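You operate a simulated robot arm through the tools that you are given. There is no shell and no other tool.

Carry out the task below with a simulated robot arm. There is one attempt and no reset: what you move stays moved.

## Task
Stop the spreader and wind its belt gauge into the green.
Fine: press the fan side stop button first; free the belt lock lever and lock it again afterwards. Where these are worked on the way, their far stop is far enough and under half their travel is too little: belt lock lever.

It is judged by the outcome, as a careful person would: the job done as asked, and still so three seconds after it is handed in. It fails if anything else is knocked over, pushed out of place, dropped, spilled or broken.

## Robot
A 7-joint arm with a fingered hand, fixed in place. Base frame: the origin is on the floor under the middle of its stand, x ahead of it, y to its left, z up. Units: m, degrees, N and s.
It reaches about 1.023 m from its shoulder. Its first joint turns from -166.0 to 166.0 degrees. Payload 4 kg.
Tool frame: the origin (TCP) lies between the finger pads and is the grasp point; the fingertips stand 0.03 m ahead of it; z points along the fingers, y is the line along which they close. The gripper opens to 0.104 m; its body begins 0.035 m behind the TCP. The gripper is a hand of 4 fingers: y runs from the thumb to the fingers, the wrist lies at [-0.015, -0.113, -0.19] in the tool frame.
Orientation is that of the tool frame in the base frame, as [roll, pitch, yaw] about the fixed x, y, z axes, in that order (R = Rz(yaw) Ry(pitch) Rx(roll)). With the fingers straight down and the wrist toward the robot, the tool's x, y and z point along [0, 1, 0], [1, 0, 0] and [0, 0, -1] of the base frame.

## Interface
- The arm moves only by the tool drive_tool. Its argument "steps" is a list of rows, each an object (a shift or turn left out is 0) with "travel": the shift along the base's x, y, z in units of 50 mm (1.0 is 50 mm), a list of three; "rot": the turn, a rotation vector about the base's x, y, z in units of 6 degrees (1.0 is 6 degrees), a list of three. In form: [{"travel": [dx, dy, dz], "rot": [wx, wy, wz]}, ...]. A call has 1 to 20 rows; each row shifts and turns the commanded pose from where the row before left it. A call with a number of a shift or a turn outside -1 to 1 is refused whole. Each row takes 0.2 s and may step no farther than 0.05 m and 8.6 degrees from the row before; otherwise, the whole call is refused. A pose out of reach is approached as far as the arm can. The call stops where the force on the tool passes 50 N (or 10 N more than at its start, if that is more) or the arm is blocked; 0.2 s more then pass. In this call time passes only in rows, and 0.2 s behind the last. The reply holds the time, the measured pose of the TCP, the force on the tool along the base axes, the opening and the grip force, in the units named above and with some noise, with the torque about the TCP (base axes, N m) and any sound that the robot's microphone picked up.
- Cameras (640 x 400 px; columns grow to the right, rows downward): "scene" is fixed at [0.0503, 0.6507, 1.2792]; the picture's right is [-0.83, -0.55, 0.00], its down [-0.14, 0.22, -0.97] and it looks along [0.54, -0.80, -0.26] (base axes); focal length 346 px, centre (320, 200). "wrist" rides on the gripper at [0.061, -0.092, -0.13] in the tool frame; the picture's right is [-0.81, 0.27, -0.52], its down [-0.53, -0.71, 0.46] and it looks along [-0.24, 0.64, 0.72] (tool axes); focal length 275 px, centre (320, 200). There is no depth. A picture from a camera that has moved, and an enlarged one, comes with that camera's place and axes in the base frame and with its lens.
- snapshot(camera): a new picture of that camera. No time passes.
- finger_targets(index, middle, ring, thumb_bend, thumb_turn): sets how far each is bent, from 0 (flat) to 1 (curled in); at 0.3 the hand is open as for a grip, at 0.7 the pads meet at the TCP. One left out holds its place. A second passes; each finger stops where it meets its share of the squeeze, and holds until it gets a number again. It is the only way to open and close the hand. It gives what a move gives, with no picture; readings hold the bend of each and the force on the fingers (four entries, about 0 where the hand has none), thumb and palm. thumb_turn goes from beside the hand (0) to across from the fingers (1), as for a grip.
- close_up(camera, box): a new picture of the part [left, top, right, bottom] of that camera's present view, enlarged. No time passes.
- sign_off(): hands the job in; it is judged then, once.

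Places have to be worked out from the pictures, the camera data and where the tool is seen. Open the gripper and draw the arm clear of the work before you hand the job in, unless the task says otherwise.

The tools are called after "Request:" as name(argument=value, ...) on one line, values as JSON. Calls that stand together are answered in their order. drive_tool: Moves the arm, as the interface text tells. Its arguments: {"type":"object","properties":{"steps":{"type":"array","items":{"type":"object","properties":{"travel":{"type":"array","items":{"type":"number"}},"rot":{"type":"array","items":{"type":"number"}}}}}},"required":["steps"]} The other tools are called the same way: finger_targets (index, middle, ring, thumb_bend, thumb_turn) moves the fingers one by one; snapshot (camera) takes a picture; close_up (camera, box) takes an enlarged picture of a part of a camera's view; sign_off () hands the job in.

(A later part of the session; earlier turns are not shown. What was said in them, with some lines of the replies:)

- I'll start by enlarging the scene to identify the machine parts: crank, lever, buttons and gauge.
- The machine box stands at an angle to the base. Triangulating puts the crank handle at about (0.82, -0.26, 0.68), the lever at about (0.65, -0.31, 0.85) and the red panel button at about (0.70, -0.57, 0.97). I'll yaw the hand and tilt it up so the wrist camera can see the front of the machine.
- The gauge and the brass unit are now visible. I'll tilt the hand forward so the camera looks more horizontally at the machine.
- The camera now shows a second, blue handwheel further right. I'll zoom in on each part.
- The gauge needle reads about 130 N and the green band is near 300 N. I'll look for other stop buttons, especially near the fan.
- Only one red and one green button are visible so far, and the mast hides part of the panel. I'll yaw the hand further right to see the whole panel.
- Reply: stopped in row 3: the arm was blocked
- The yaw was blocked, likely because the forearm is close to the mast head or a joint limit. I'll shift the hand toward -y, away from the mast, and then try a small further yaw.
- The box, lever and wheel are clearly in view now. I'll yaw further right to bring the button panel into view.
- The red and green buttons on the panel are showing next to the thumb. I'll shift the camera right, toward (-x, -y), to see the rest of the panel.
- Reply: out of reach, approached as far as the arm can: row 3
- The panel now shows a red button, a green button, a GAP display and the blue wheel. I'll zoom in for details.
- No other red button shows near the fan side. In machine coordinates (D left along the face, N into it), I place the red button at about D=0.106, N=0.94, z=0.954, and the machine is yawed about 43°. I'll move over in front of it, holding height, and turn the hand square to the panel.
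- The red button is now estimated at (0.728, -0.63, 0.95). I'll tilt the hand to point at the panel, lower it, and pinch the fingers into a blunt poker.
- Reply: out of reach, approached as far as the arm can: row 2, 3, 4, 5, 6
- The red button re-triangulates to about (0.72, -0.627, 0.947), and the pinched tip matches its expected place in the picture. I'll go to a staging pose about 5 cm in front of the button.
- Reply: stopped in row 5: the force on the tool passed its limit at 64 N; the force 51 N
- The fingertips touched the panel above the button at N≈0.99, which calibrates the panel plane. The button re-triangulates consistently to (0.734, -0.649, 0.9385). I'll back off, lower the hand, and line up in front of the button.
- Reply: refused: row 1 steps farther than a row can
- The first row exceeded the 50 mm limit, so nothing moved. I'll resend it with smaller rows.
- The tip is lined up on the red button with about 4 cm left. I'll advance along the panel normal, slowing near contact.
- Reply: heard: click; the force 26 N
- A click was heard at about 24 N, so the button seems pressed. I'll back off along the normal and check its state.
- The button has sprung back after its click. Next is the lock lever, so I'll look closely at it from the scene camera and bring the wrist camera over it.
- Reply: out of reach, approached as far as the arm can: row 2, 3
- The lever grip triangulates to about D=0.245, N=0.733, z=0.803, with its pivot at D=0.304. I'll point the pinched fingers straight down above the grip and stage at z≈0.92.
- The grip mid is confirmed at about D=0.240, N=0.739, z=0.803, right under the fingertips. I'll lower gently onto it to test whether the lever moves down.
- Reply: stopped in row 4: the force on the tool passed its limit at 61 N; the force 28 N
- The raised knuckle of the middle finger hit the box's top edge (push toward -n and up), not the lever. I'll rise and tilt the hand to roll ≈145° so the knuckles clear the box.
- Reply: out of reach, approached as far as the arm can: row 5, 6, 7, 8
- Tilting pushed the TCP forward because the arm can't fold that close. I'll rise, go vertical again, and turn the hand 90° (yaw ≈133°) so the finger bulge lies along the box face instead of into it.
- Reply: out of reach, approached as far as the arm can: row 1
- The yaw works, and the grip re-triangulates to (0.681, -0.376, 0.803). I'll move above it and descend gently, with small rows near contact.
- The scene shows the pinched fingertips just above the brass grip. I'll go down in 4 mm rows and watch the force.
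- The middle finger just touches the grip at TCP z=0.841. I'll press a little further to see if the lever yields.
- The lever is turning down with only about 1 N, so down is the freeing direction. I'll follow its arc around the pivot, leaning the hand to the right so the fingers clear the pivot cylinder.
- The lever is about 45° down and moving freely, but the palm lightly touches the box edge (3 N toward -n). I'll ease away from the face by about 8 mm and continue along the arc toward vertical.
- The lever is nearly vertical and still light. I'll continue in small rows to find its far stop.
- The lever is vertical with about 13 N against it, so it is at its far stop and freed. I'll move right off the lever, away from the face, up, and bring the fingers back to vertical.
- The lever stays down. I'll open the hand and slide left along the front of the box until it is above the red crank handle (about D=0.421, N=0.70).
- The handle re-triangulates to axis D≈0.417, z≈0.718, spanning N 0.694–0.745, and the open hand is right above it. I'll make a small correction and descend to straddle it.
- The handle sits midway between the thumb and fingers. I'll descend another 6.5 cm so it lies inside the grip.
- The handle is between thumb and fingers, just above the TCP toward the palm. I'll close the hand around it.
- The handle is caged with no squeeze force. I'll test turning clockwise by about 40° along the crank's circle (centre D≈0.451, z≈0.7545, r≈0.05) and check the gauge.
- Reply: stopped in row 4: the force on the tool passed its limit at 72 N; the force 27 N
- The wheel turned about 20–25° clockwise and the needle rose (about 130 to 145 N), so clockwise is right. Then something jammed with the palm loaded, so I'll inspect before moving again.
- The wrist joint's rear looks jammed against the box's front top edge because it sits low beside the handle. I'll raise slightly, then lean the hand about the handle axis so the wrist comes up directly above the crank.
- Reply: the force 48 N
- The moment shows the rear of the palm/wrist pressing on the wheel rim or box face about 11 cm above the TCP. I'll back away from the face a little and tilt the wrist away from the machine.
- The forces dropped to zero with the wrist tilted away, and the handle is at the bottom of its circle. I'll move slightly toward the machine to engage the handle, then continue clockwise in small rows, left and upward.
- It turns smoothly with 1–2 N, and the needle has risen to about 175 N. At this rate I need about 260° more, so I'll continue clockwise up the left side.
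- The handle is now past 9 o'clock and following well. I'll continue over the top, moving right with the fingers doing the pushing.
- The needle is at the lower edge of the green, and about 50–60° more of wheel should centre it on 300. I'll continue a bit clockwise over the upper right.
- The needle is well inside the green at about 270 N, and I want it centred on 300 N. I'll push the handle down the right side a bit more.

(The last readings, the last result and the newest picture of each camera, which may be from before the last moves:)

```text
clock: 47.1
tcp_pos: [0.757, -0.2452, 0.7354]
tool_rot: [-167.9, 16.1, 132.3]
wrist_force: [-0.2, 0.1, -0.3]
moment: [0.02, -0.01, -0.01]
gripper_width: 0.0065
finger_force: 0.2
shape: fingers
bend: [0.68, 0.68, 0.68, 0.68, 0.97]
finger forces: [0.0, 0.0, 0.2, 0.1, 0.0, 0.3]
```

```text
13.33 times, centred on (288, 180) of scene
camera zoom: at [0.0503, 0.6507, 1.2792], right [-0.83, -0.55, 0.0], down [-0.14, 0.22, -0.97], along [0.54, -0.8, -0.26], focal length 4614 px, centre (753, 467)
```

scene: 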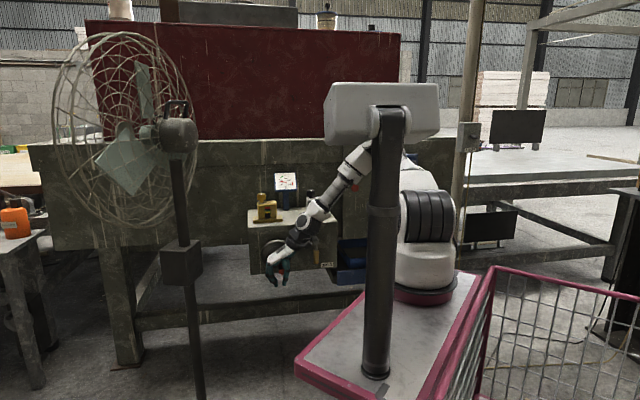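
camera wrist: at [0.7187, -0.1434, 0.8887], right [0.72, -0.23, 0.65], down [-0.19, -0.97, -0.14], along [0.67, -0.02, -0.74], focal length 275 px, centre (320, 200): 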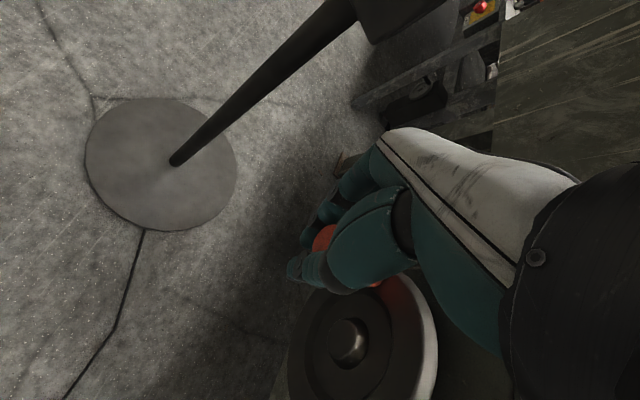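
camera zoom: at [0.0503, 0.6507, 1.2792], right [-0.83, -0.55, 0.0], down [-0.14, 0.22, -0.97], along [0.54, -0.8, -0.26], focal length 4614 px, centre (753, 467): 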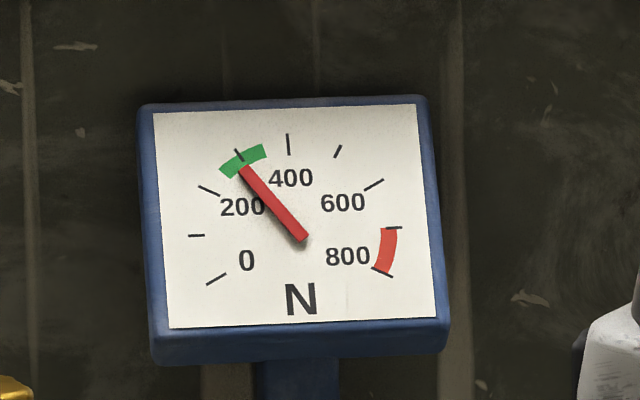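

The needle is at about 290 N, nearly on the 300 mark. One more small downward push will centre it.

Request:
drive_tool(steps=[{"travel": [-0.02, -0.02, -0.2]}, {"travel": [0, 0, -0.12]}])

Request:
close_up(camera="scene", box=[230, 170, 350, 290])

Request:
close_up(camera="scene", box=[270, 165, 305, 195])

Request:
snapshot(camera="wrist")

```text
clock: 47.7
tcp_pos: [0.7551, -0.2457, 0.7184]
tool_rot: [-167.9, 16.1, 132.5]
wrist_force: [1.3, 0.8, 1.9]
moment: [0.02, 0.05, 0.01]
gripper_width: 0.0066
finger_force: 1.2
shape: fingers
bend: [0.68, 0.68, 0.68, 0.68, 0.97]
finger forces: [0.0, 0.1, 0.1, 0.0, 0.0, 1.7]
```

```text
3.33 times, centred on (290, 230) of scene
camera zoom: at [0.0503, 0.6507, 1.2792], right [-0.83, -0.55, 0.0], down [-0.14, 0.22, -0.97], along [0.54, -0.8, -0.26], focal length 1154 px, centre (420, 100)
```

zoom: 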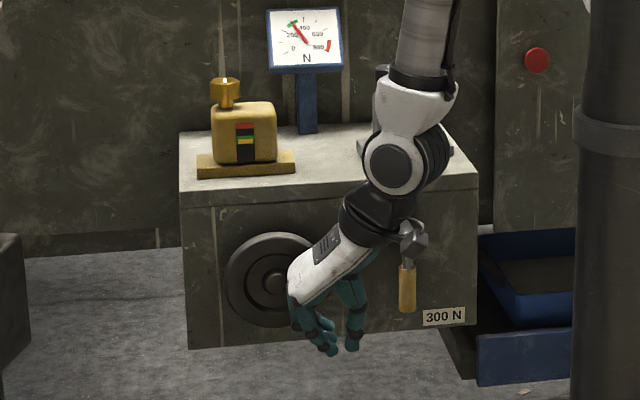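

```text
13.33 times, centred on (288, 180) of scene
camera zoom: at [0.0503, 0.6507, 1.2792], right [-0.83, -0.55, 0.0], down [-0.14, 0.22, -0.97], along [0.54, -0.8, -0.26], focal length 4614 px, centre (753, 467)
```

zoom: 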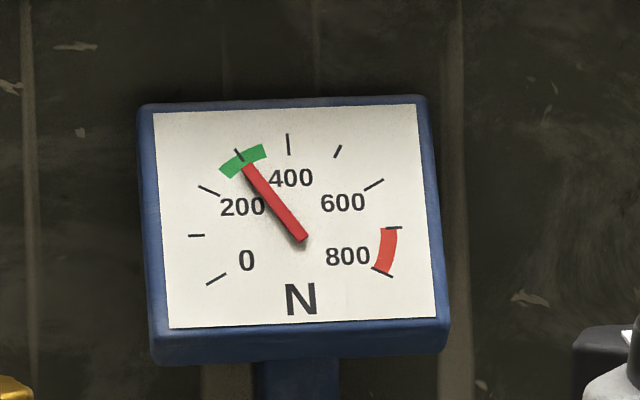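

```text
taken
camera wrist: at [0.6421, -0.2143, 0.8431], right [0.72, -0.23, 0.65], down [-0.19, -0.97, -0.14], along [0.67, -0.02, -0.74], focal length 275 px, centre (320, 200)
```

wrist: 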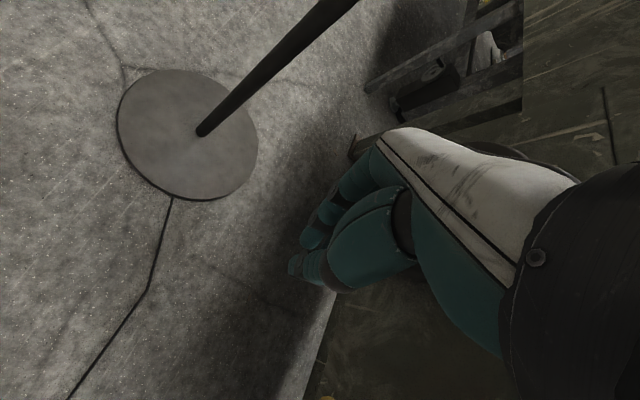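

The needle is right on the 300 N mark. I'll unload the palm slightly, open the hand, and slide off the handle along its axis.

Request:
drive_tool(steps=[{"travel": [0.05, 0.047, 0.15]}])

Request:
finger_targets(index=0.3, middle=0.3, ring=0.3, thumb_bend=0.3)

Request:
close_up(camera="scene", box=[230, 170, 350, 290])

Request:
close_up(camera="scene", box=[270, 165, 305, 195])

```text
clock: 48.1
tcp_pos: [0.7585, -0.2436, 0.7273]
tool_rot: [-167.9, 16.1, 132.3]
wrist_force: [-0.1, -0.3, 0.3]
moment: [-0.02, 0.01, 0.0]
gripper_width: 0.0066
finger_force: 0.2
shape: fingers
bend: [0.68, 0.68, 0.68, 0.68, 0.97]
finger forces: [0.0, 0.0, 0.0, 0.0, 0.1, 0.0]
```

```text
clock: 49.1
tcp_pos: [0.7583, -0.2438, 0.7268]
tool_rot: [-167.9, 16.0, 132.4]
wrist_force: [0.0, -0.3, -0.2]
moment: [0.01, -0.01, -0.01]
gripper_width: 0.1027
finger_force: 0.1
shape: fingers
bend: [0.3, 0.3, 0.3, 0.3, 0.97]
finger forces: [0.1, 0.1, 0.0, 0.1, 0.0, 0.1]
```

```text
3.33 times, centred on (290, 230) of scene
camera zoom: at [0.0503, 0.6507, 1.2792], right [-0.83, -0.55, 0.0], down [-0.14, 0.22, -0.97], along [0.54, -0.8, -0.26], focal length 1154 px, centre (420, 100)
```

zoom: 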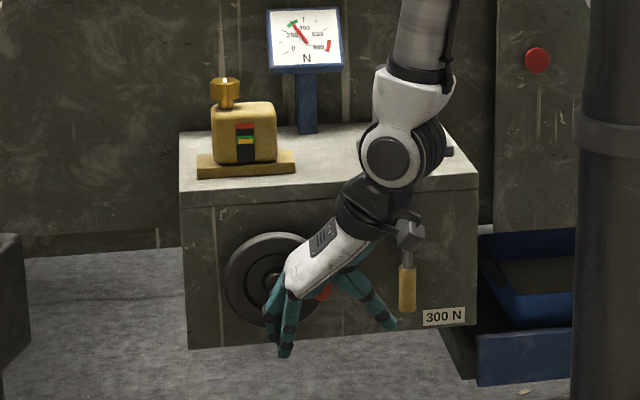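

```text
13.33 times, centred on (288, 180) of scene
camera zoom: at [0.0503, 0.6507, 1.2792], right [-0.83, -0.55, 0.0], down [-0.14, 0.22, -0.97], along [0.54, -0.8, -0.26], focal length 4614 px, centre (753, 467)
```

zoom: 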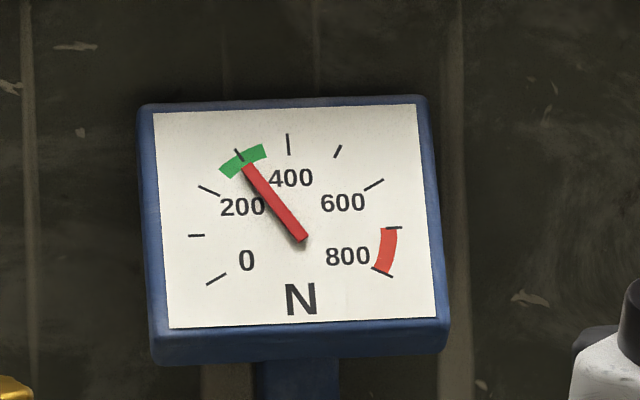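

The needle holds at 300 N with the hand open and no contact. I'll withdraw straight back along the handle axis, then rise.

Request:
drive_tool(steps=[{"travel": [-0.25, 0.267, 0]}, {"travel": [-0.3, 0.32, 0]}, {"travel": [-0.3, 0.32, 0]}])

Request:
close_up(camera="scene", box=[230, 160, 350, 290])

Request:
snapshot(camera="wrist")

```text
clock: 49.9
tcp_pos: [0.7173, -0.1979, 0.7267]
tool_rot: [-167.9, 16.0, 132.3]
wrist_force: [-0.1, 0.8, 0.2]
moment: [0.03, 0.0, 0.0]
gripper_width: 0.1028
finger_force: 0.0
shape: fingers
bend: [0.3, 0.3, 0.3, 0.3, 0.97]
finger forces: [0.0, 0.0, 0.1, 0.0, 0.0, 0.0]
```

```text
3.08 times, centred on (290, 225) of scene
camera zoom: at [0.0503, 0.6507, 1.2792], right [-0.83, -0.55, 0.0], down [-0.14, 0.22, -0.97], along [0.54, -0.8, -0.26], focal length 1065 px, centre (412, 123)
```

zoom: 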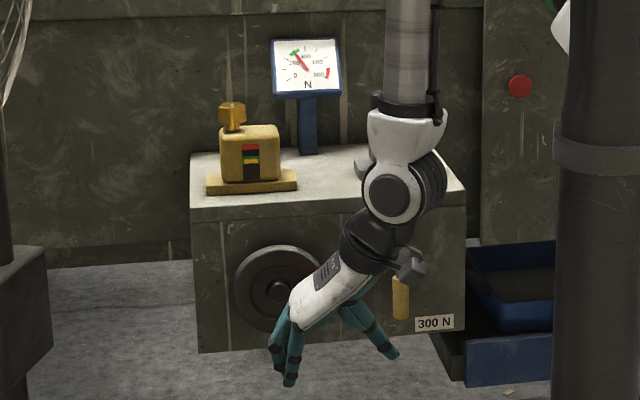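

```text
taken
camera wrist: at [0.6036, -0.1672, 0.8509], right [0.72, -0.23, 0.65], down [-0.19, -0.97, -0.14], along [0.67, -0.02, -0.74], focal length 275 px, centre (320, 200)
```

wrist: 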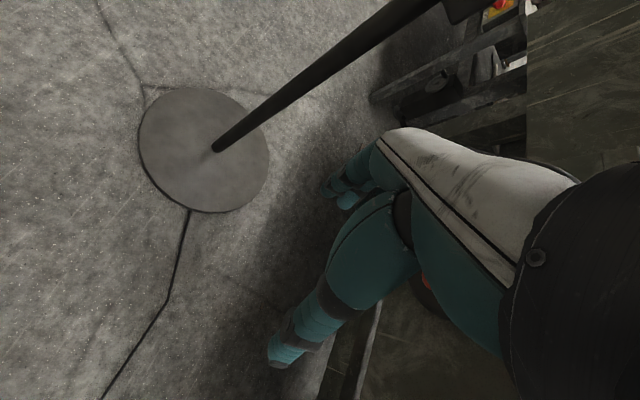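

The hand is clear of the handle and the gauge holds at 300 N. To re-lock, I'll straddle the hanging lever from above with the hand tilted toward the machine, so I'll rise, move right to D≈0.30, and tilt there.

Request:
drive_tool(steps=[{"travel": [0, 0, 0.8]}, {"travel": [0, 0, 0.9]}, {"travel": [0, 0, 0.9]}, {"travel": [0, 0, 0.9]}, {"travel": [0, 0, 0.6]}, {"travel": [-0.3, -0.5, 0], "rot": [0.683, -0.73, 0]}, {"travel": [-0.2, -0.5, 0], "rot": [0.683, -0.73, 0]}, {"travel": [-0.1, -0.5, 0], "rot": [-0.73, -0.683, 0]}, {"travel": [0.1, -0.4, 0], "rot": [-0.73, -0.683, 0]}, {"travel": [0.15, -0.33, 0], "rot": [-0.73, -0.683, 0]}, {"rot": [-0.73, -0.683, 0]}])

Request:
snapshot(camera="wrist")

Request:
close_up(camera="scene", box=[230, 150, 370, 290])

```text
clock: 52.3
tcp_pos: [0.701, -0.3095, 0.9321]
tool_rot: [177.4, 39.5, 127.8]
wrist_force: [-0.8, -0.3, -0.5]
moment: [0.02, 0.0, 0.02]
gripper_width: 0.1029
finger_force: 0.1
shape: fingers
bend: [0.3, 0.3, 0.3, 0.3, 0.97]
finger forces: [0.1, 0.1, 0.0, 0.1, 0.0, 0.1]
```

```text
taken
camera wrist: at [0.5436, -0.2688, 0.9899], right [0.38, -0.07, 0.92], down [-0.1, -0.99, -0.04], along [0.92, -0.08, -0.38], focal length 275 px, centre (320, 200)
```

wrist: 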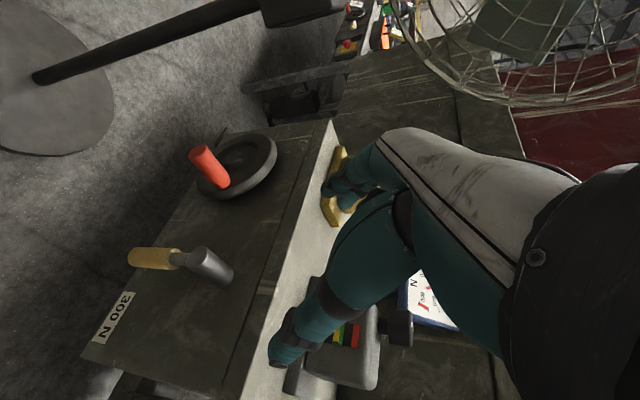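

```text
2.86 times, centred on (300, 220) of scene
camera zoom: at [0.0503, 0.6507, 1.2792], right [-0.83, -0.55, 0.0], down [-0.14, 0.22, -0.97], along [0.54, -0.8, -0.26], focal length 989 px, centre (377, 143)
```

zoom: 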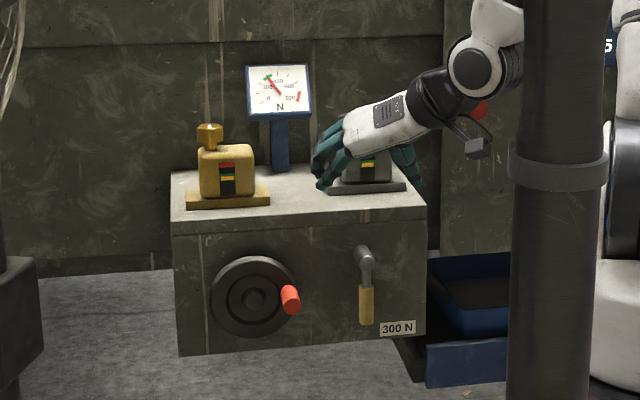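

The pose was reached and the lever reads at D≈0.298, N≈0.735, hanging vertical; the crank handle is 10 cm to its left. I'll narrow the hand so it straddles only the lever, then descend.

Request:
finger_targets(index=0.45, middle=0.45, ring=0.45, thumb_bend=0.4)

Request:
drive_tool(steps=[{"travel": [0, 0, -0.9]}, {"travel": [0, 0, -0.9]}, {"travel": [0, 0, -0.8]}])

Request:
snapshot(camera="wrist")

Request:
close_up(camera="scene", box=[230, 150, 370, 290])

```text
clock: 53.3
tcp_pos: [0.7002, -0.3077, 0.9319]
tool_rot: [177.4, 39.5, 127.9]
wrist_force: [0.3, 0.4, 0.5]
moment: [-0.01, -0.02, 0.02]
gripper_width: 0.072
finger_force: 0.0
shape: fingers
bend: [0.45, 0.45, 0.45, 0.4, 0.97]
finger forces: [0.0, 0.0, 0.0, 0.0, 0.0, 0.0]
```

```text
clock: 54.1
tcp_pos: [0.6986, -0.3059, 0.8006]
tool_rot: [177.5, 39.5, 128.0]
wrist_force: [-0.3, -0.4, 0.1]
moment: [0.0, 0.02, -0.02]
gripper_width: 0.0721
finger_force: 0.0
shape: fingers
bend: [0.45, 0.45, 0.45, 0.4, 0.97]
finger forces: [0.1, 0.0, 0.1, 0.1, 0.0, 0.0]
```

```text
taken
camera wrist: at [0.5427, -0.2663, 0.8578], right [0.38, -0.07, 0.92], down [-0.1, -0.99, -0.04], along [0.92, -0.08, -0.38], focal length 275 px, centre (320, 200)
```

wrist: 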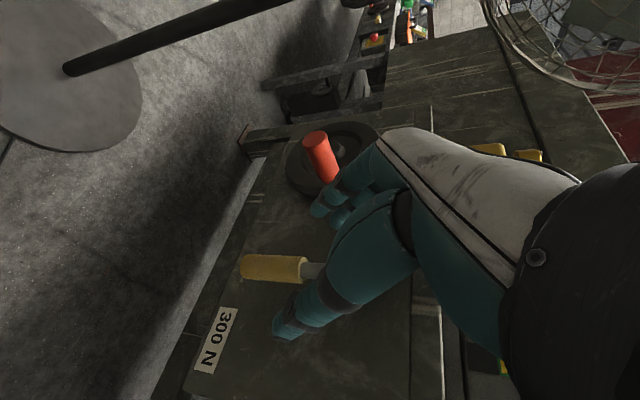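

```text
2.86 times, centred on (300, 220) of scene
camera zoom: at [0.0503, 0.6507, 1.2792], right [-0.83, -0.55, 0.0], down [-0.14, 0.22, -0.97], along [0.54, -0.8, -0.26], focal length 989 px, centre (377, 143)
```

zoom: 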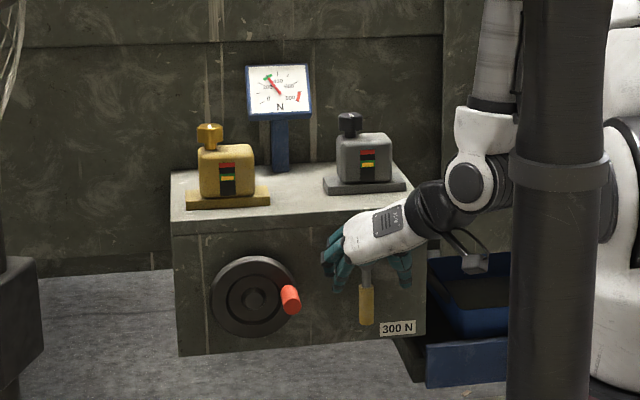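

The hand straddles the lever cleanly with no contact. I'll descend 6 cm more so the distal finger segments reach the brass grip.

Request:
drive_tool(steps=[{"travel": [0, 0, -0.4]}, {"travel": [0, 0, -0.4]}, {"travel": [0, 0, -0.4]}])

Request:
snapshot(camera="wrist")

Request:
close_up(camera="scene", box=[260, 190, 360, 290])

```text
clock: 54.9
tcp_pos: [0.6982, -0.3066, 0.7402]
tool_rot: [177.5, 39.4, 128.0]
wrist_force: [-0.8, -0.7, -0.4]
moment: [0.03, -0.03, 0.02]
gripper_width: 0.072
finger_force: 0.0
shape: fingers
bend: [0.45, 0.45, 0.45, 0.4, 0.97]
finger forces: [0.1, 0.0, 0.1, 0.1, 0.0, 0.0]
```

```text
taken
camera wrist: at [0.5422, -0.2658, 0.799], right [0.38, -0.07, 0.92], down [-0.1, -0.99, -0.04], along [0.92, -0.08, -0.38], focal length 275 px, centre (320, 200)
```

wrist: 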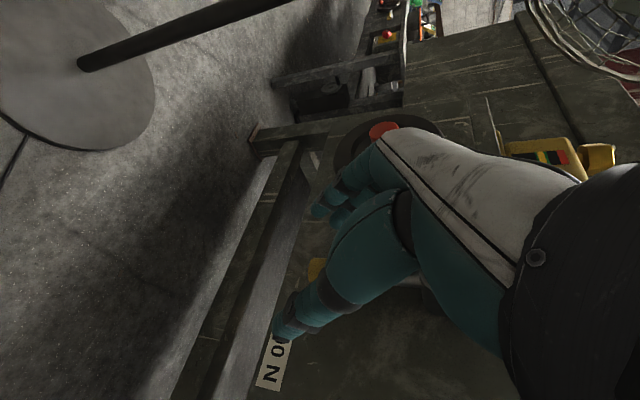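

```text
4.00 times, centred on (310, 240) of scene
camera zoom: at [0.0503, 0.6507, 1.2792], right [-0.83, -0.55, 0.0], down [-0.14, 0.22, -0.97], along [0.54, -0.8, -0.26], focal length 1384 px, centre (360, 40)
```

zoom: 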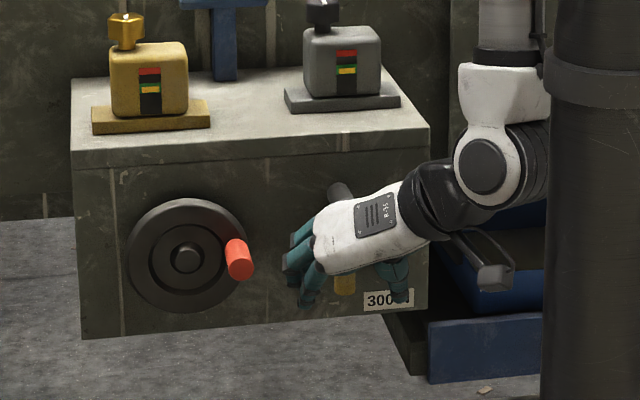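

No contact yet, and the lever sits between the fingers on its left and the thumb on its right. I'll pull right and up along the lever's arc, rotating the hand with it, up to about 30° first.

Request:
drive_tool(steps=[{"travel": [-0.336, -0.314, 0]}, {"travel": [-0.095, -0.089, 0.054], "rot": [-0.683, 0.73, 0]}, {"travel": [-0.089, -0.083, 0.07], "rot": [-0.683, 0.73, 0]}, {"travel": [-0.085, -0.079, 0.08], "rot": [-0.683, 0.73, 0]}, {"travel": [-0.076, -0.071, 0.092], "rot": [-0.683, 0.73, 0]}, {"travel": [-0.07, -0.066, 0.102], "rot": [-0.683, 0.73, 0]}])

Request:
snapshot(camera="wrist")

Request:
close_up(camera="scene", box=[260, 190, 360, 290])

```text
clock: 56.3
tcp_pos: [0.6625, -0.3439, 0.7619]
tool_rot: [-144.6, 35.8, 151.6]
wrist_force: [1.0, 1.2, -0.8]
moment: [0.02, 0.02, 0.07]
gripper_width: 0.0718
finger_force: 0.8
shape: fingers
bend: [0.45, 0.44, 0.43, 0.4, 0.97]
finger forces: [0.0, 0.5, 1.5, 0.0, 0.1, 0.1]
```

```text
taken
camera wrist: at [0.5355, -0.2756, 0.8545], right [0.69, 0.22, 0.69], down [-0.04, -0.94, 0.35], along [0.72, -0.27, -0.64], focal length 275 px, centre (320, 200)
```

wrist: 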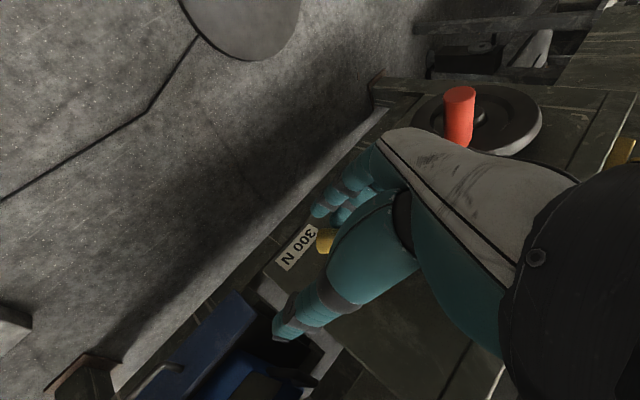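

```text
4.00 times, centred on (310, 240) of scene
camera zoom: at [0.0503, 0.6507, 1.2792], right [-0.83, -0.55, 0.0], down [-0.14, 0.22, -0.97], along [0.54, -0.8, -0.26], focal length 1384 px, centre (360, 40)
```

zoom: 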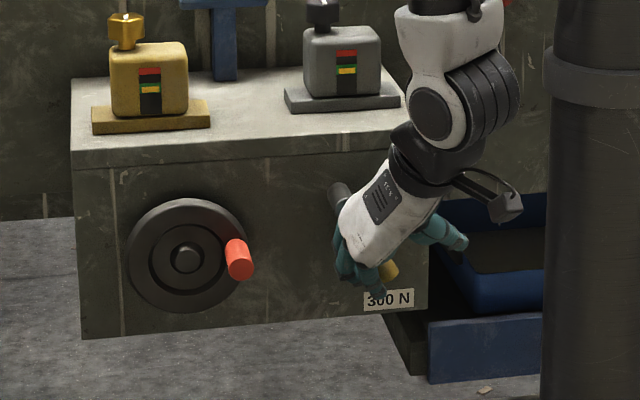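

The lever is lifting with about 1–2 N on the ring and middle fingers. I'll continue along the arc with the hand rotating.

Request:
drive_tool(steps=[{"travel": [-0.061, -0.057, 0.112], "rot": [-0.683, 0.73, 0]}, {"travel": [-0.054, -0.0505, 0.122], "rot": [-0.683, 0.73, 0]}, {"travel": [-0.042, -0.04, 0.126], "rot": [-0.683, 0.73, 0]}, {"travel": [-0.034, -0.031, 0.134], "rot": [-0.683, 0.73, 0]}, {"travel": [-0.023, -0.022, 0.136], "rot": [-0.683, 0.73, 0]}])

Request:
snapshot(camera="wrist")

Request:
close_up(camera="scene", box=[260, 190, 360, 290])

```text
clock: 57.5
tcp_pos: [0.6514, -0.353, 0.7946]
tool_rot: [-113.7, 22.3, 167.0]
wrist_force: [1.8, 0.3, -1.7]
moment: [0.07, -0.02, 0.1]
gripper_width: 0.072
finger_force: 0.9
shape: fingers
bend: [0.45, 0.45, 0.43, 0.4, 0.97]
finger forces: [0.0, 0.2, 1.9, 0.1, 0.0, 0.1]
```

```text
taken
camera wrist: at [0.5629, -0.2485, 0.8967], right [0.88, 0.4, 0.27], down [0.15, -0.76, 0.64], along [0.45, -0.52, -0.72], focal length 275 px, centre (320, 200)
```

wrist: 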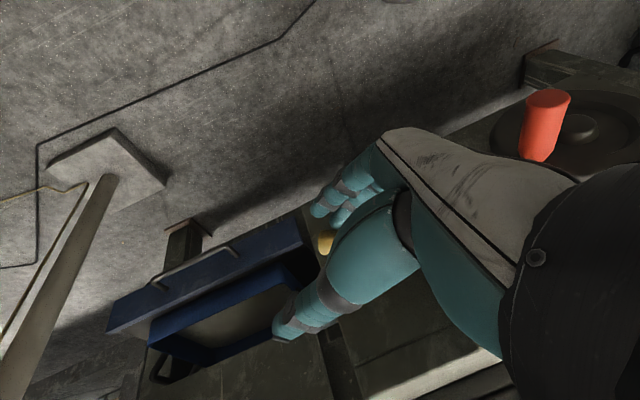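

```text
4.00 times, centred on (310, 240) of scene
camera zoom: at [0.0503, 0.6507, 1.2792], right [-0.83, -0.55, 0.0], down [-0.14, 0.22, -0.97], along [0.54, -0.8, -0.26], focal length 1384 px, centre (360, 40)
```

zoom: 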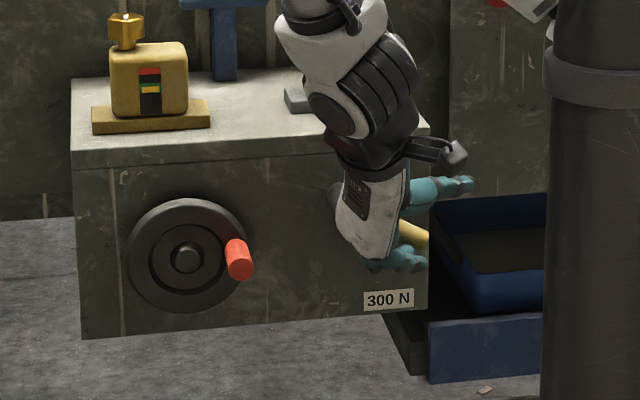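

The lever is about 30° below horizontal and still light. I'll continue the last part in small rows.

Request:
drive_tool(steps=[{"travel": [-0.013, -0.012, 0.14], "rot": [-0.683, 0.73, 0]}, {"travel": [0, 0, 0.14], "rot": [-0.683, 0.73, 0]}, {"travel": [0.009, 0.008, 0.14], "rot": [-0.683, 0.73, 0]}, {"travel": [0.019, 0.018, 0.138], "rot": [-0.683, 0.73, 0]}])

Request:
snapshot(camera="wrist")

Request:
close_up(camera="scene", box=[260, 190, 360, 290])

```text
clock: 58.5
tcp_pos: [0.6522, -0.3538, 0.8201]
tool_rot: [-93.8, 7.7, 172.1]
wrist_force: [1.4, 0.8, -1.7]
moment: [0.14, 0.03, 0.06]
gripper_width: 0.0718
finger_force: 1.2
shape: fingers
bend: [0.45, 0.45, 0.42, 0.4, 0.97]
finger forces: [0.0, 0.4, 1.6, 0.1, 0.0, 0.1]
```

```text
taken
camera wrist: at [0.594, -0.2207, 0.912], right [0.9, 0.42, -0.13], down [0.36, -0.56, 0.75], along [0.24, -0.72, -0.65], focal length 275 px, centre (320, 200)
```

wrist: 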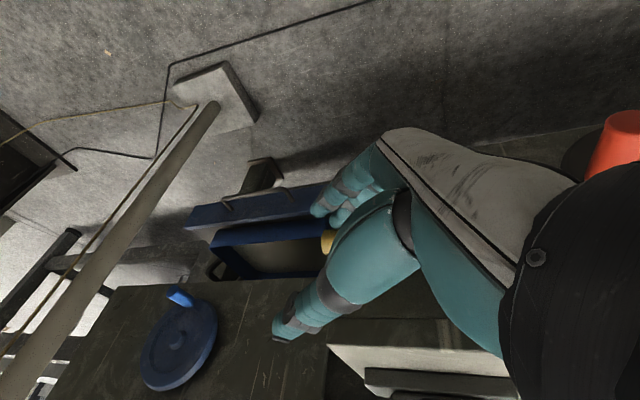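

```text
4.00 times, centred on (310, 240) of scene
camera zoom: at [0.0503, 0.6507, 1.2792], right [-0.83, -0.55, 0.0], down [-0.14, 0.22, -0.97], along [0.54, -0.8, -0.26], focal length 1384 px, centre (360, 40)
```

zoom: 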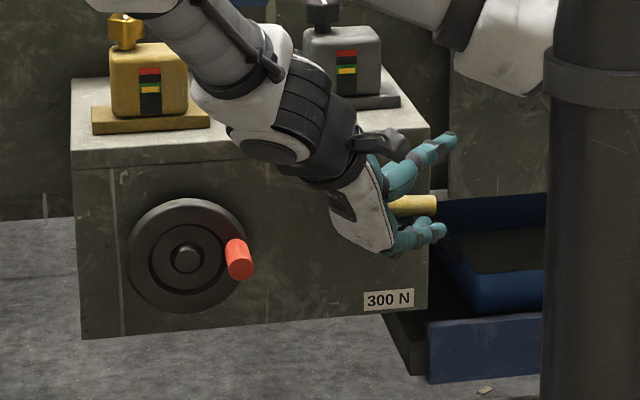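

The lever is nearly horizontal again. I'll check its slope closely and then push gently up to its stop.

Request:
drive_tool(steps=[{"travel": [0.03, 0.028, 0.12], "rot": [-0.34, 0.365, 0]}, {"travel": [0, 0, 0.1]}])

Request:
close_up(camera="scene", box=[300, 225, 350, 275])

```text
clock: 59.1
tcp_pos: [0.6544, -0.3521, 0.8319]
tool_rot: [-91.6, 5.8, 172.5]
wrist_force: [-2.5, 0.2, -8.9]
moment: [0.2, 0.31, -0.11]
gripper_width: 0.0718
finger_force: 5.0
shape: fingers
bend: [0.45, 0.42, 0.39, 0.4, 0.97]
finger forces: [0.0, 3.5, 6.1, 0.1, 0.1, 0.2]
```

```text
8.00 times, centred on (325, 250) of scene
camera zoom: at [0.0503, 0.6507, 1.2792], right [-0.83, -0.55, 0.0], down [-0.14, 0.22, -0.97], along [0.54, -0.8, -0.26], focal length 2768 px, centre (280, -200)
```

zoom: 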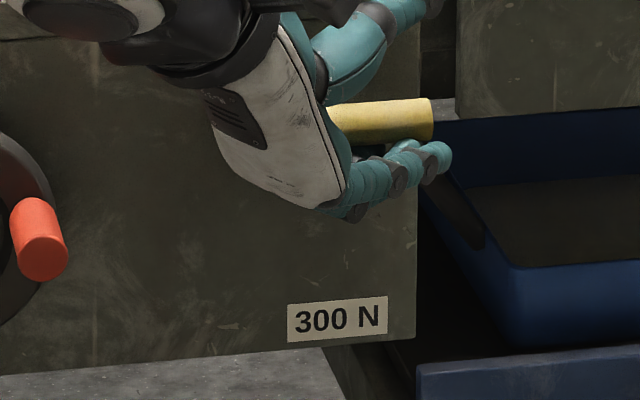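

The grip's end is back exactly at its original place and about 9 N has built up, so the lever is at its locked stop. I'll add a tiny extra push, then lower slightly to centre the lever in the open hand and withdraw straight back.

Request:
drive_tool(steps=[{"travel": [0, 0, 0.06]}, {"travel": [0, 0, -0.15]}, {"travel": [0, 0, -0.22]}])

Request:
close_up(camera="scene", box=[300, 225, 350, 275])

Request:
close_up(camera="scene", box=[270, 165, 305, 195])

```text
clock: 59.9
tcp_pos: [0.6527, -0.3518, 0.818]
tool_rot: [-91.6, 6.0, 172.5]
wrist_force: [0.2, 0.2, -0.1]
moment: [0.02, -0.01, -0.01]
gripper_width: 0.0717
finger_force: 0.1
shape: fingers
bend: [0.45, 0.45, 0.45, 0.4, 0.97]
finger forces: [0.0, 0.0, 0.0, 0.0, 0.1, 0.0]
```

```text
8.00 times, centred on (325, 250) of scene
camera zoom: at [0.0503, 0.6507, 1.2792], right [-0.83, -0.55, 0.0], down [-0.14, 0.22, -0.97], along [0.54, -0.8, -0.26], focal length 2768 px, centre (280, -200)
```

zoom: 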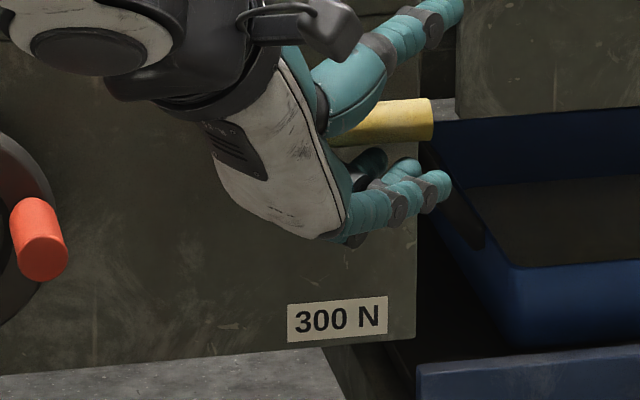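

```text
13.33 times, centred on (288, 180) of scene
camera zoom: at [0.0503, 0.6507, 1.2792], right [-0.83, -0.55, 0.0], down [-0.14, 0.22, -0.97], along [0.54, -0.8, -0.26], focal length 4614 px, centre (753, 467)
```

zoom: 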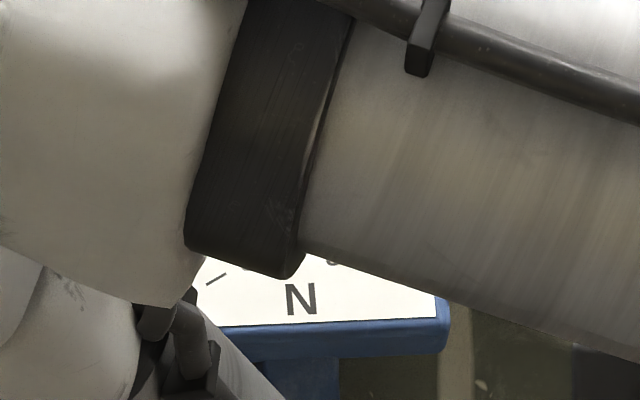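

The lever stays put with zero contact force. The forearm now blocks the gauge view, so I'll check the whole scene before withdrawing.

Request:
snapshot(camera="scene")

Request:
snapshot(camera="wrist")

```text
taken
```

scene: 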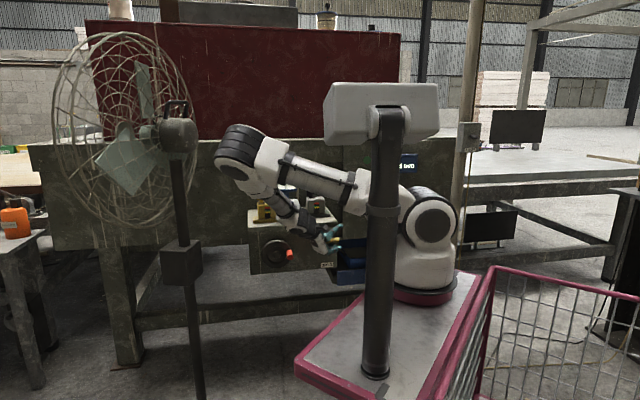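

```text
taken
camera wrist: at [0.5989, -0.2161, 0.9058], right [0.89, 0.41, -0.18], down [0.39, -0.53, 0.75], along [0.22, -0.74, -0.64], focal length 275 px, centre (320, 200)
```

wrist: 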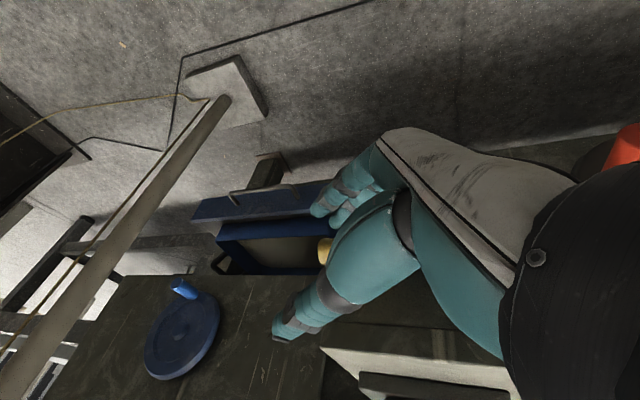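

The elbow swung out left but is still clear of the fan. I'll withdraw the hand straight back from the lever in small rows.

Request:
drive_tool(steps=[{"travel": [-0.2, 0.22, 0]}, {"travel": [-0.27, 0.29, 0]}, {"travel": [-0.27, 0.29, 0]}, {"travel": [-0.27, 0.29, 0]}])

Request:
snapshot(camera="scene")

Request:
close_up(camera="scene", box=[240, 180, 360, 290])

```text
clock: 60.9
tcp_pos: [0.6028, -0.2978, 0.8173]
tool_rot: [-91.6, 5.9, 172.4]
wrist_force: [-0.2, 0.1, 1.1]
moment: [0.02, 0.0, 0.0]
gripper_width: 0.0719
finger_force: 0.1
shape: fingers
bend: [0.45, 0.45, 0.45, 0.4, 0.97]
finger forces: [0.1, 0.0, 0.0, 0.0, 0.1, 0.0]
```

```text
taken
```

scene: 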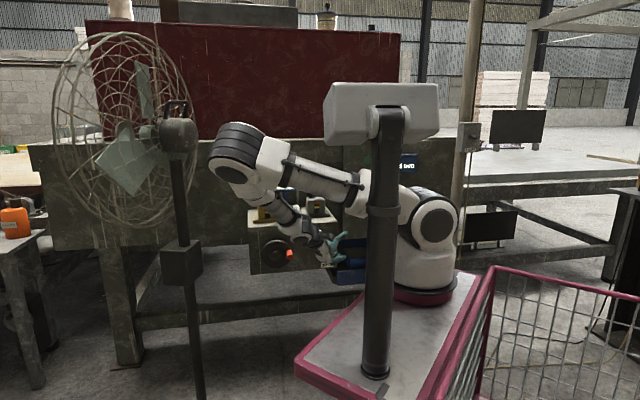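

```text
3.64 times, centred on (300, 235) of scene
camera zoom: at [0.0503, 0.6507, 1.2792], right [-0.83, -0.55, 0.0], down [-0.14, 0.22, -0.97], along [0.54, -0.8, -0.26], focal length 1258 px, centre (393, 73)
```

zoom: 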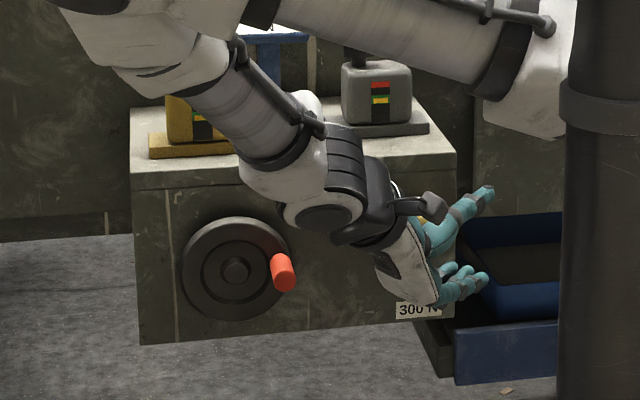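

The hand is clear of the lever. I'll unwind the hand's rotation while rising, which should also bring the elbow back.

Request:
drive_tool(steps=[{"travel": [0, 0, 0.2], "rot": [0.683, -0.73, 0]}, {"travel": [0, 0, 0.2], "rot": [0.683, -0.73, 0]}, {"travel": [0, 0, 0.2], "rot": [0.683, -0.73, 0]}, {"travel": [0, 0, 0.2], "rot": [0.683, -0.73, 0]}, {"travel": [0, 0, 0.2], "rot": [0.683, -0.73, 0]}, {"travel": [0, 0, 0.2], "rot": [0.683, -0.73, 0]}])

Request:
snapshot(camera="scene")

```text
clock: 62.3
tcp_pos: [0.6116, -0.301, 0.879]
tool_rot: [-122.2, 27.0, 163.6]
wrist_force: [0.8, 0.3, 0.0]
moment: [-0.01, 0.01, -0.01]
gripper_width: 0.0719
finger_force: 0.0
shape: fingers
bend: [0.45, 0.45, 0.45, 0.4, 0.97]
finger forces: [0.0, 0.0, 0.0, 0.0, 0.0, 0.1]
out of reach, approached as far as the arm can: row 6
```

```text
taken
```

scene: 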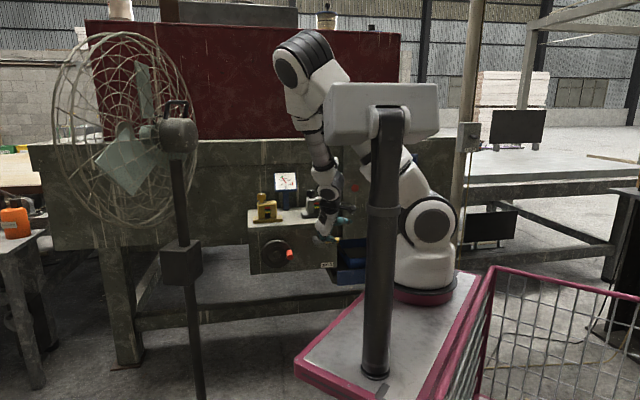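

The elbow is coming back up. I'll rise further and finish unwinding.

Request:
drive_tool(steps=[{"travel": [0, 0, 0.6]}, {"travel": [0, 0, 0.6]}, {"travel": [0, 0, 0.6]}, {"travel": [0, 0, 0.5], "rot": [0.683, -0.73, 0]}, {"travel": [0, 0, 0.4], "rot": [0.683, -0.73, 0]}, {"travel": [0, 0, 0.3], "rot": [0.683, -0.73, 0]}, {"rot": [0.683, -0.73, 0]}, {"rot": [0.683, -0.73, 0]}, {"rot": [0.683, -0.73, 0]}, {"rot": [0.683, -0.73, 0]}])

Request:
snapshot(camera="scene")

Request:
close_up(camera="scene", box=[240, 160, 360, 290])

Request:
close_up(camera="scene", box=[270, 165, 305, 195])

```text
clock: 64.5
tcp_pos: [0.6034, -0.295, 1.0181]
tool_rot: [-160.7, 37.0, 142.2]
wrist_force: [0.0, 0.2, 0.2]
moment: [0.01, -0.01, 0.0]
gripper_width: 0.0718
finger_force: 0.0
shape: fingers
bend: [0.45, 0.45, 0.45, 0.4, 0.97]
finger forces: [0.0, 0.0, 0.1, 0.0, 0.0, 0.1]
out of reach, approached as far as the arm can: row 5, 6, 8, 10
```

```text
taken
```

scene: 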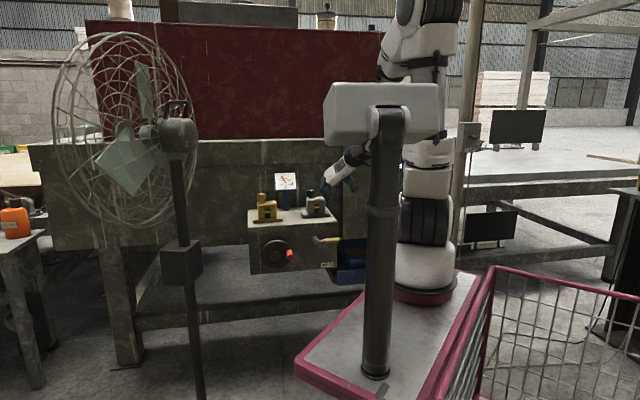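

```text
3.08 times, centred on (300, 225) of scene
camera zoom: at [0.0503, 0.6507, 1.2792], right [-0.83, -0.55, 0.0], down [-0.14, 0.22, -0.97], along [0.54, -0.8, -0.26], focal length 1065 px, centre (382, 123)
```

zoom: 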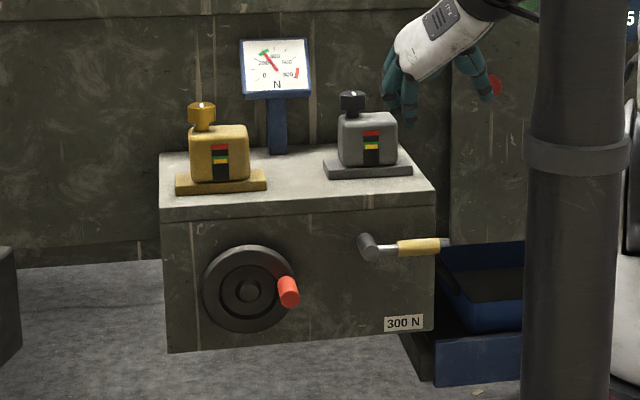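

```text
13.33 times, centred on (288, 180) of scene
camera zoom: at [0.0503, 0.6507, 1.2792], right [-0.83, -0.55, 0.0], down [-0.14, 0.22, -0.97], along [0.54, -0.8, -0.26], focal length 4614 px, centre (753, 467)
```

zoom: 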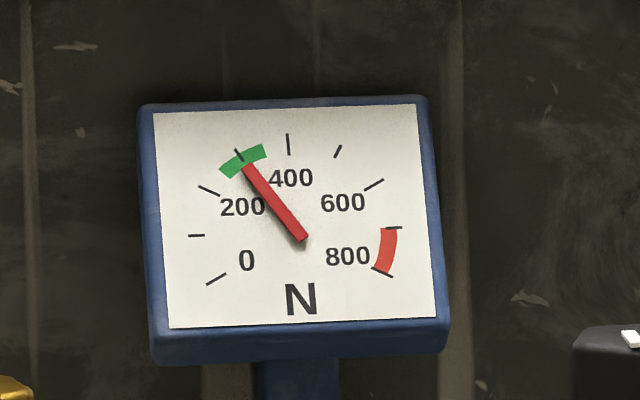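

The lever is back in its locked position and the gauge still reads 300 N with nothing else moved. I'll open the hand and draw the arm clear, toward its starting pose.

Request:
finger_targets(index=0.3, middle=0.3, ring=0.3, thumb_bend=0.3)

Request:
drive_tool(steps=[{"travel": [0, 0.2, 0.7]}, {"travel": [0, 0.3, 0.7], "rot": [0.73, 0.683, 0]}, {"travel": [0, 0.4, 0.7], "rot": [0.73, 0.683, 0]}, {"travel": [0, 0.5, 0.5], "rot": [0.73, 0.683, 0]}, {"travel": [0, 0.5, 0.3], "rot": [0.73, 0.683, 0]}, {"travel": [0, 0.5, 0], "rot": [0.73, 0.683, 0]}, {"travel": [0, 0.5, 0], "rot": [0.73, 0.683, 0]}, {"travel": [0, 0.5, 0]}])

Request:
snapshot(camera="scene")

Request:
snapshot(camera="wrist")

```text
clock: 65.5
tcp_pos: [0.6034, -0.2948, 1.0179]
tool_rot: [-160.7, 36.8, 142.2]
wrist_force: [-0.2, -0.1, 0.1]
moment: [0.03, 0.01, 0.02]
gripper_width: 0.1031
finger_force: 0.0
shape: fingers
bend: [0.3, 0.3, 0.3, 0.3, 0.97]
finger forces: [0.0, 0.0, 0.0, 0.0, 0.0, 0.1]
```

```text
clock: 67.3
tcp_pos: [0.6021, -0.1223, 1.1627]
tool_rot: [-166.1, 1.3, 140.3]
wrist_force: [0.6, -0.6, -0.2]
moment: [0.04, -0.02, -0.02]
gripper_width: 0.1029
finger_force: 0.1
shape: fingers
bend: [0.3, 0.3, 0.3, 0.3, 0.97]
finger forces: [0.1, 0.0, 0.0, 0.0, 0.1, 0.0]
```

```text
taken
```

scene: 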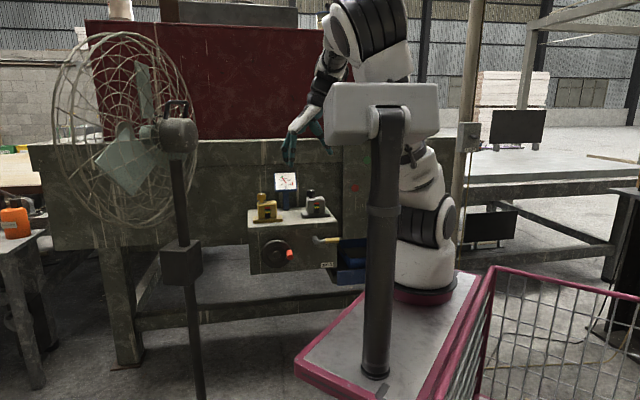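

```text
taken
camera wrist: at [0.515, -0.1261, 1.3104], right [0.87, -0.21, 0.46], down [-0.1, -0.96, -0.26], along [0.49, 0.18, -0.85], focal length 275 px, centre (320, 200)
```

wrist: 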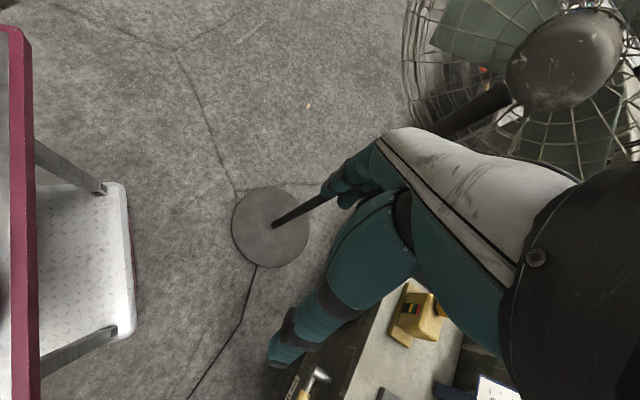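

The arm is clear and the hand open. I'll take a last close look at the lever, gauge and buttons before handing in.

Request:
close_up(camera="scene", box=[240, 160, 370, 290])

Request:
close_up(camera="scene", box=[270, 165, 305, 195])

Request:
close_up(camera="scene", box=[300, 225, 350, 275])

Request:
close_up(camera="scene", box=[330, 140, 430, 220])

```text
3.08 times, centred on (305, 225) of scene
camera zoom: at [0.0503, 0.6507, 1.2792], right [-0.83, -0.55, 0.0], down [-0.14, 0.22, -0.97], along [0.54, -0.8, -0.26], focal length 1065 px, centre (366, 123)
```

zoom: 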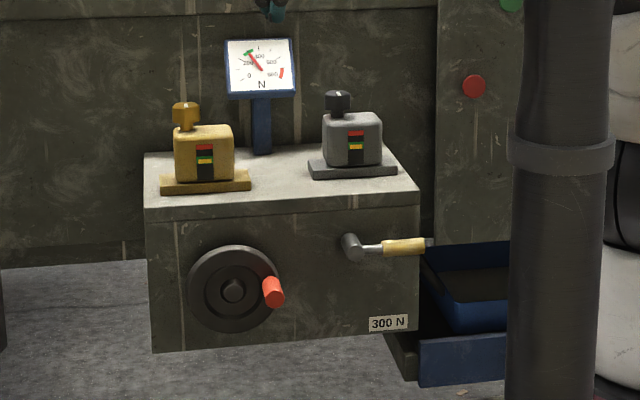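

```text
13.33 times, centred on (288, 180) of scene
camera zoom: at [0.0503, 0.6507, 1.2792], right [-0.83, -0.55, 0.0], down [-0.14, 0.22, -0.97], along [0.54, -0.8, -0.26], focal length 4614 px, centre (753, 467)
```

zoom: 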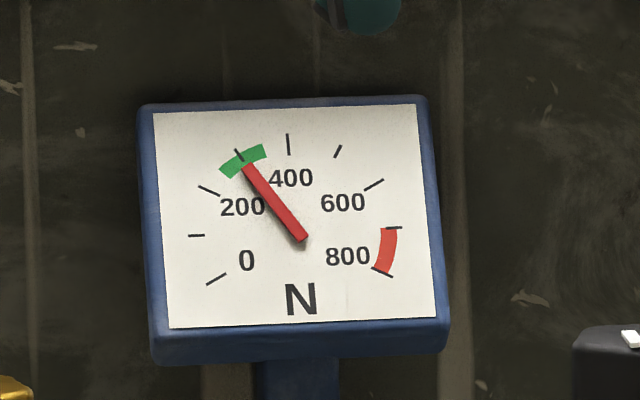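

```text
8.00 times, centred on (325, 250) of scene
camera zoom: at [0.0503, 0.6507, 1.2792], right [-0.83, -0.55, 0.0], down [-0.14, 0.22, -0.97], along [0.54, -0.8, -0.26], focal length 2768 px, centre (280, -200)
```

zoom: 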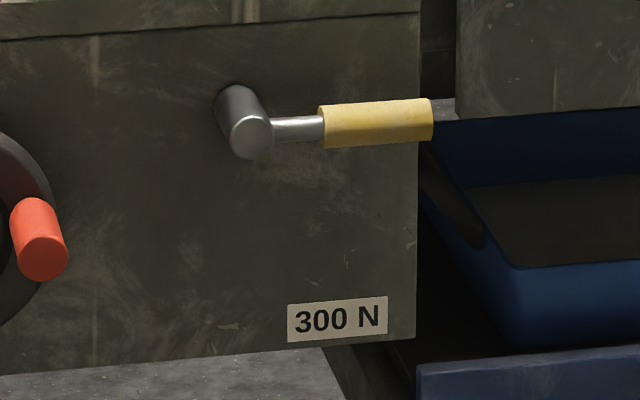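

```text
5.00 times, centred on (380, 180) of scene
camera zoom: at [0.0503, 0.6507, 1.2792], right [-0.83, -0.55, 0.0], down [-0.14, 0.22, -0.97], along [0.54, -0.8, -0.26], focal length 1730 px, centre (20, 300)
```

zoom: 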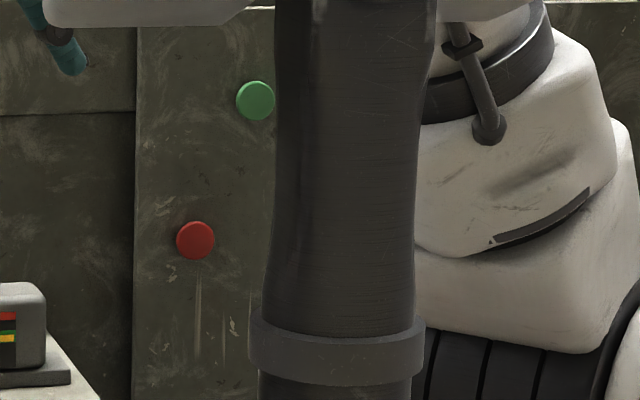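

The final checks show:
- **Stop button:** it was pressed first, with a click heard.
- **Lock lever:** it is back exactly at its original locked position.
- **Gauge:** the needle sits on 300 N, in the middle of the green.
- **Everything else:** it stands where it was, the hand is open and the arm is clear.

I'm handing the job in.

Request:
sign_off()

```text
The job is handed in.
```

The spreader's fan-side stop button was pressed first, and the belt gauge now sits on 300 N, in the middle of the green. The job is handed in.

- **Stop button:** I took the red button at the fan end of the control panel as the fan-side stop, and it clicked when pressed. I found no other stop button, but the mast and the hand hid part of the panel's right side. Nothing else in view shows whether the spreader is running, so the click is the only evidence that it stopped. Before that, the fingers bumped the bare panel just above the button, with no click and no visible change.
- **Lock lever:** I turned it down to its far stop to free it, and back up to its original locked position after winding. The gauge reading did not change when it was locked.
- **Gauge:** It went from about 130 N to 300 N with most of one clockwise turn of the crank. Partway through, the hand jammed once at about 70 N against the wheel rim or box face. I backed off and tilted the wrist away, and the rest of the turn went easily.

Nothing else appears to have been moved, and the arm is clear with the hand open.
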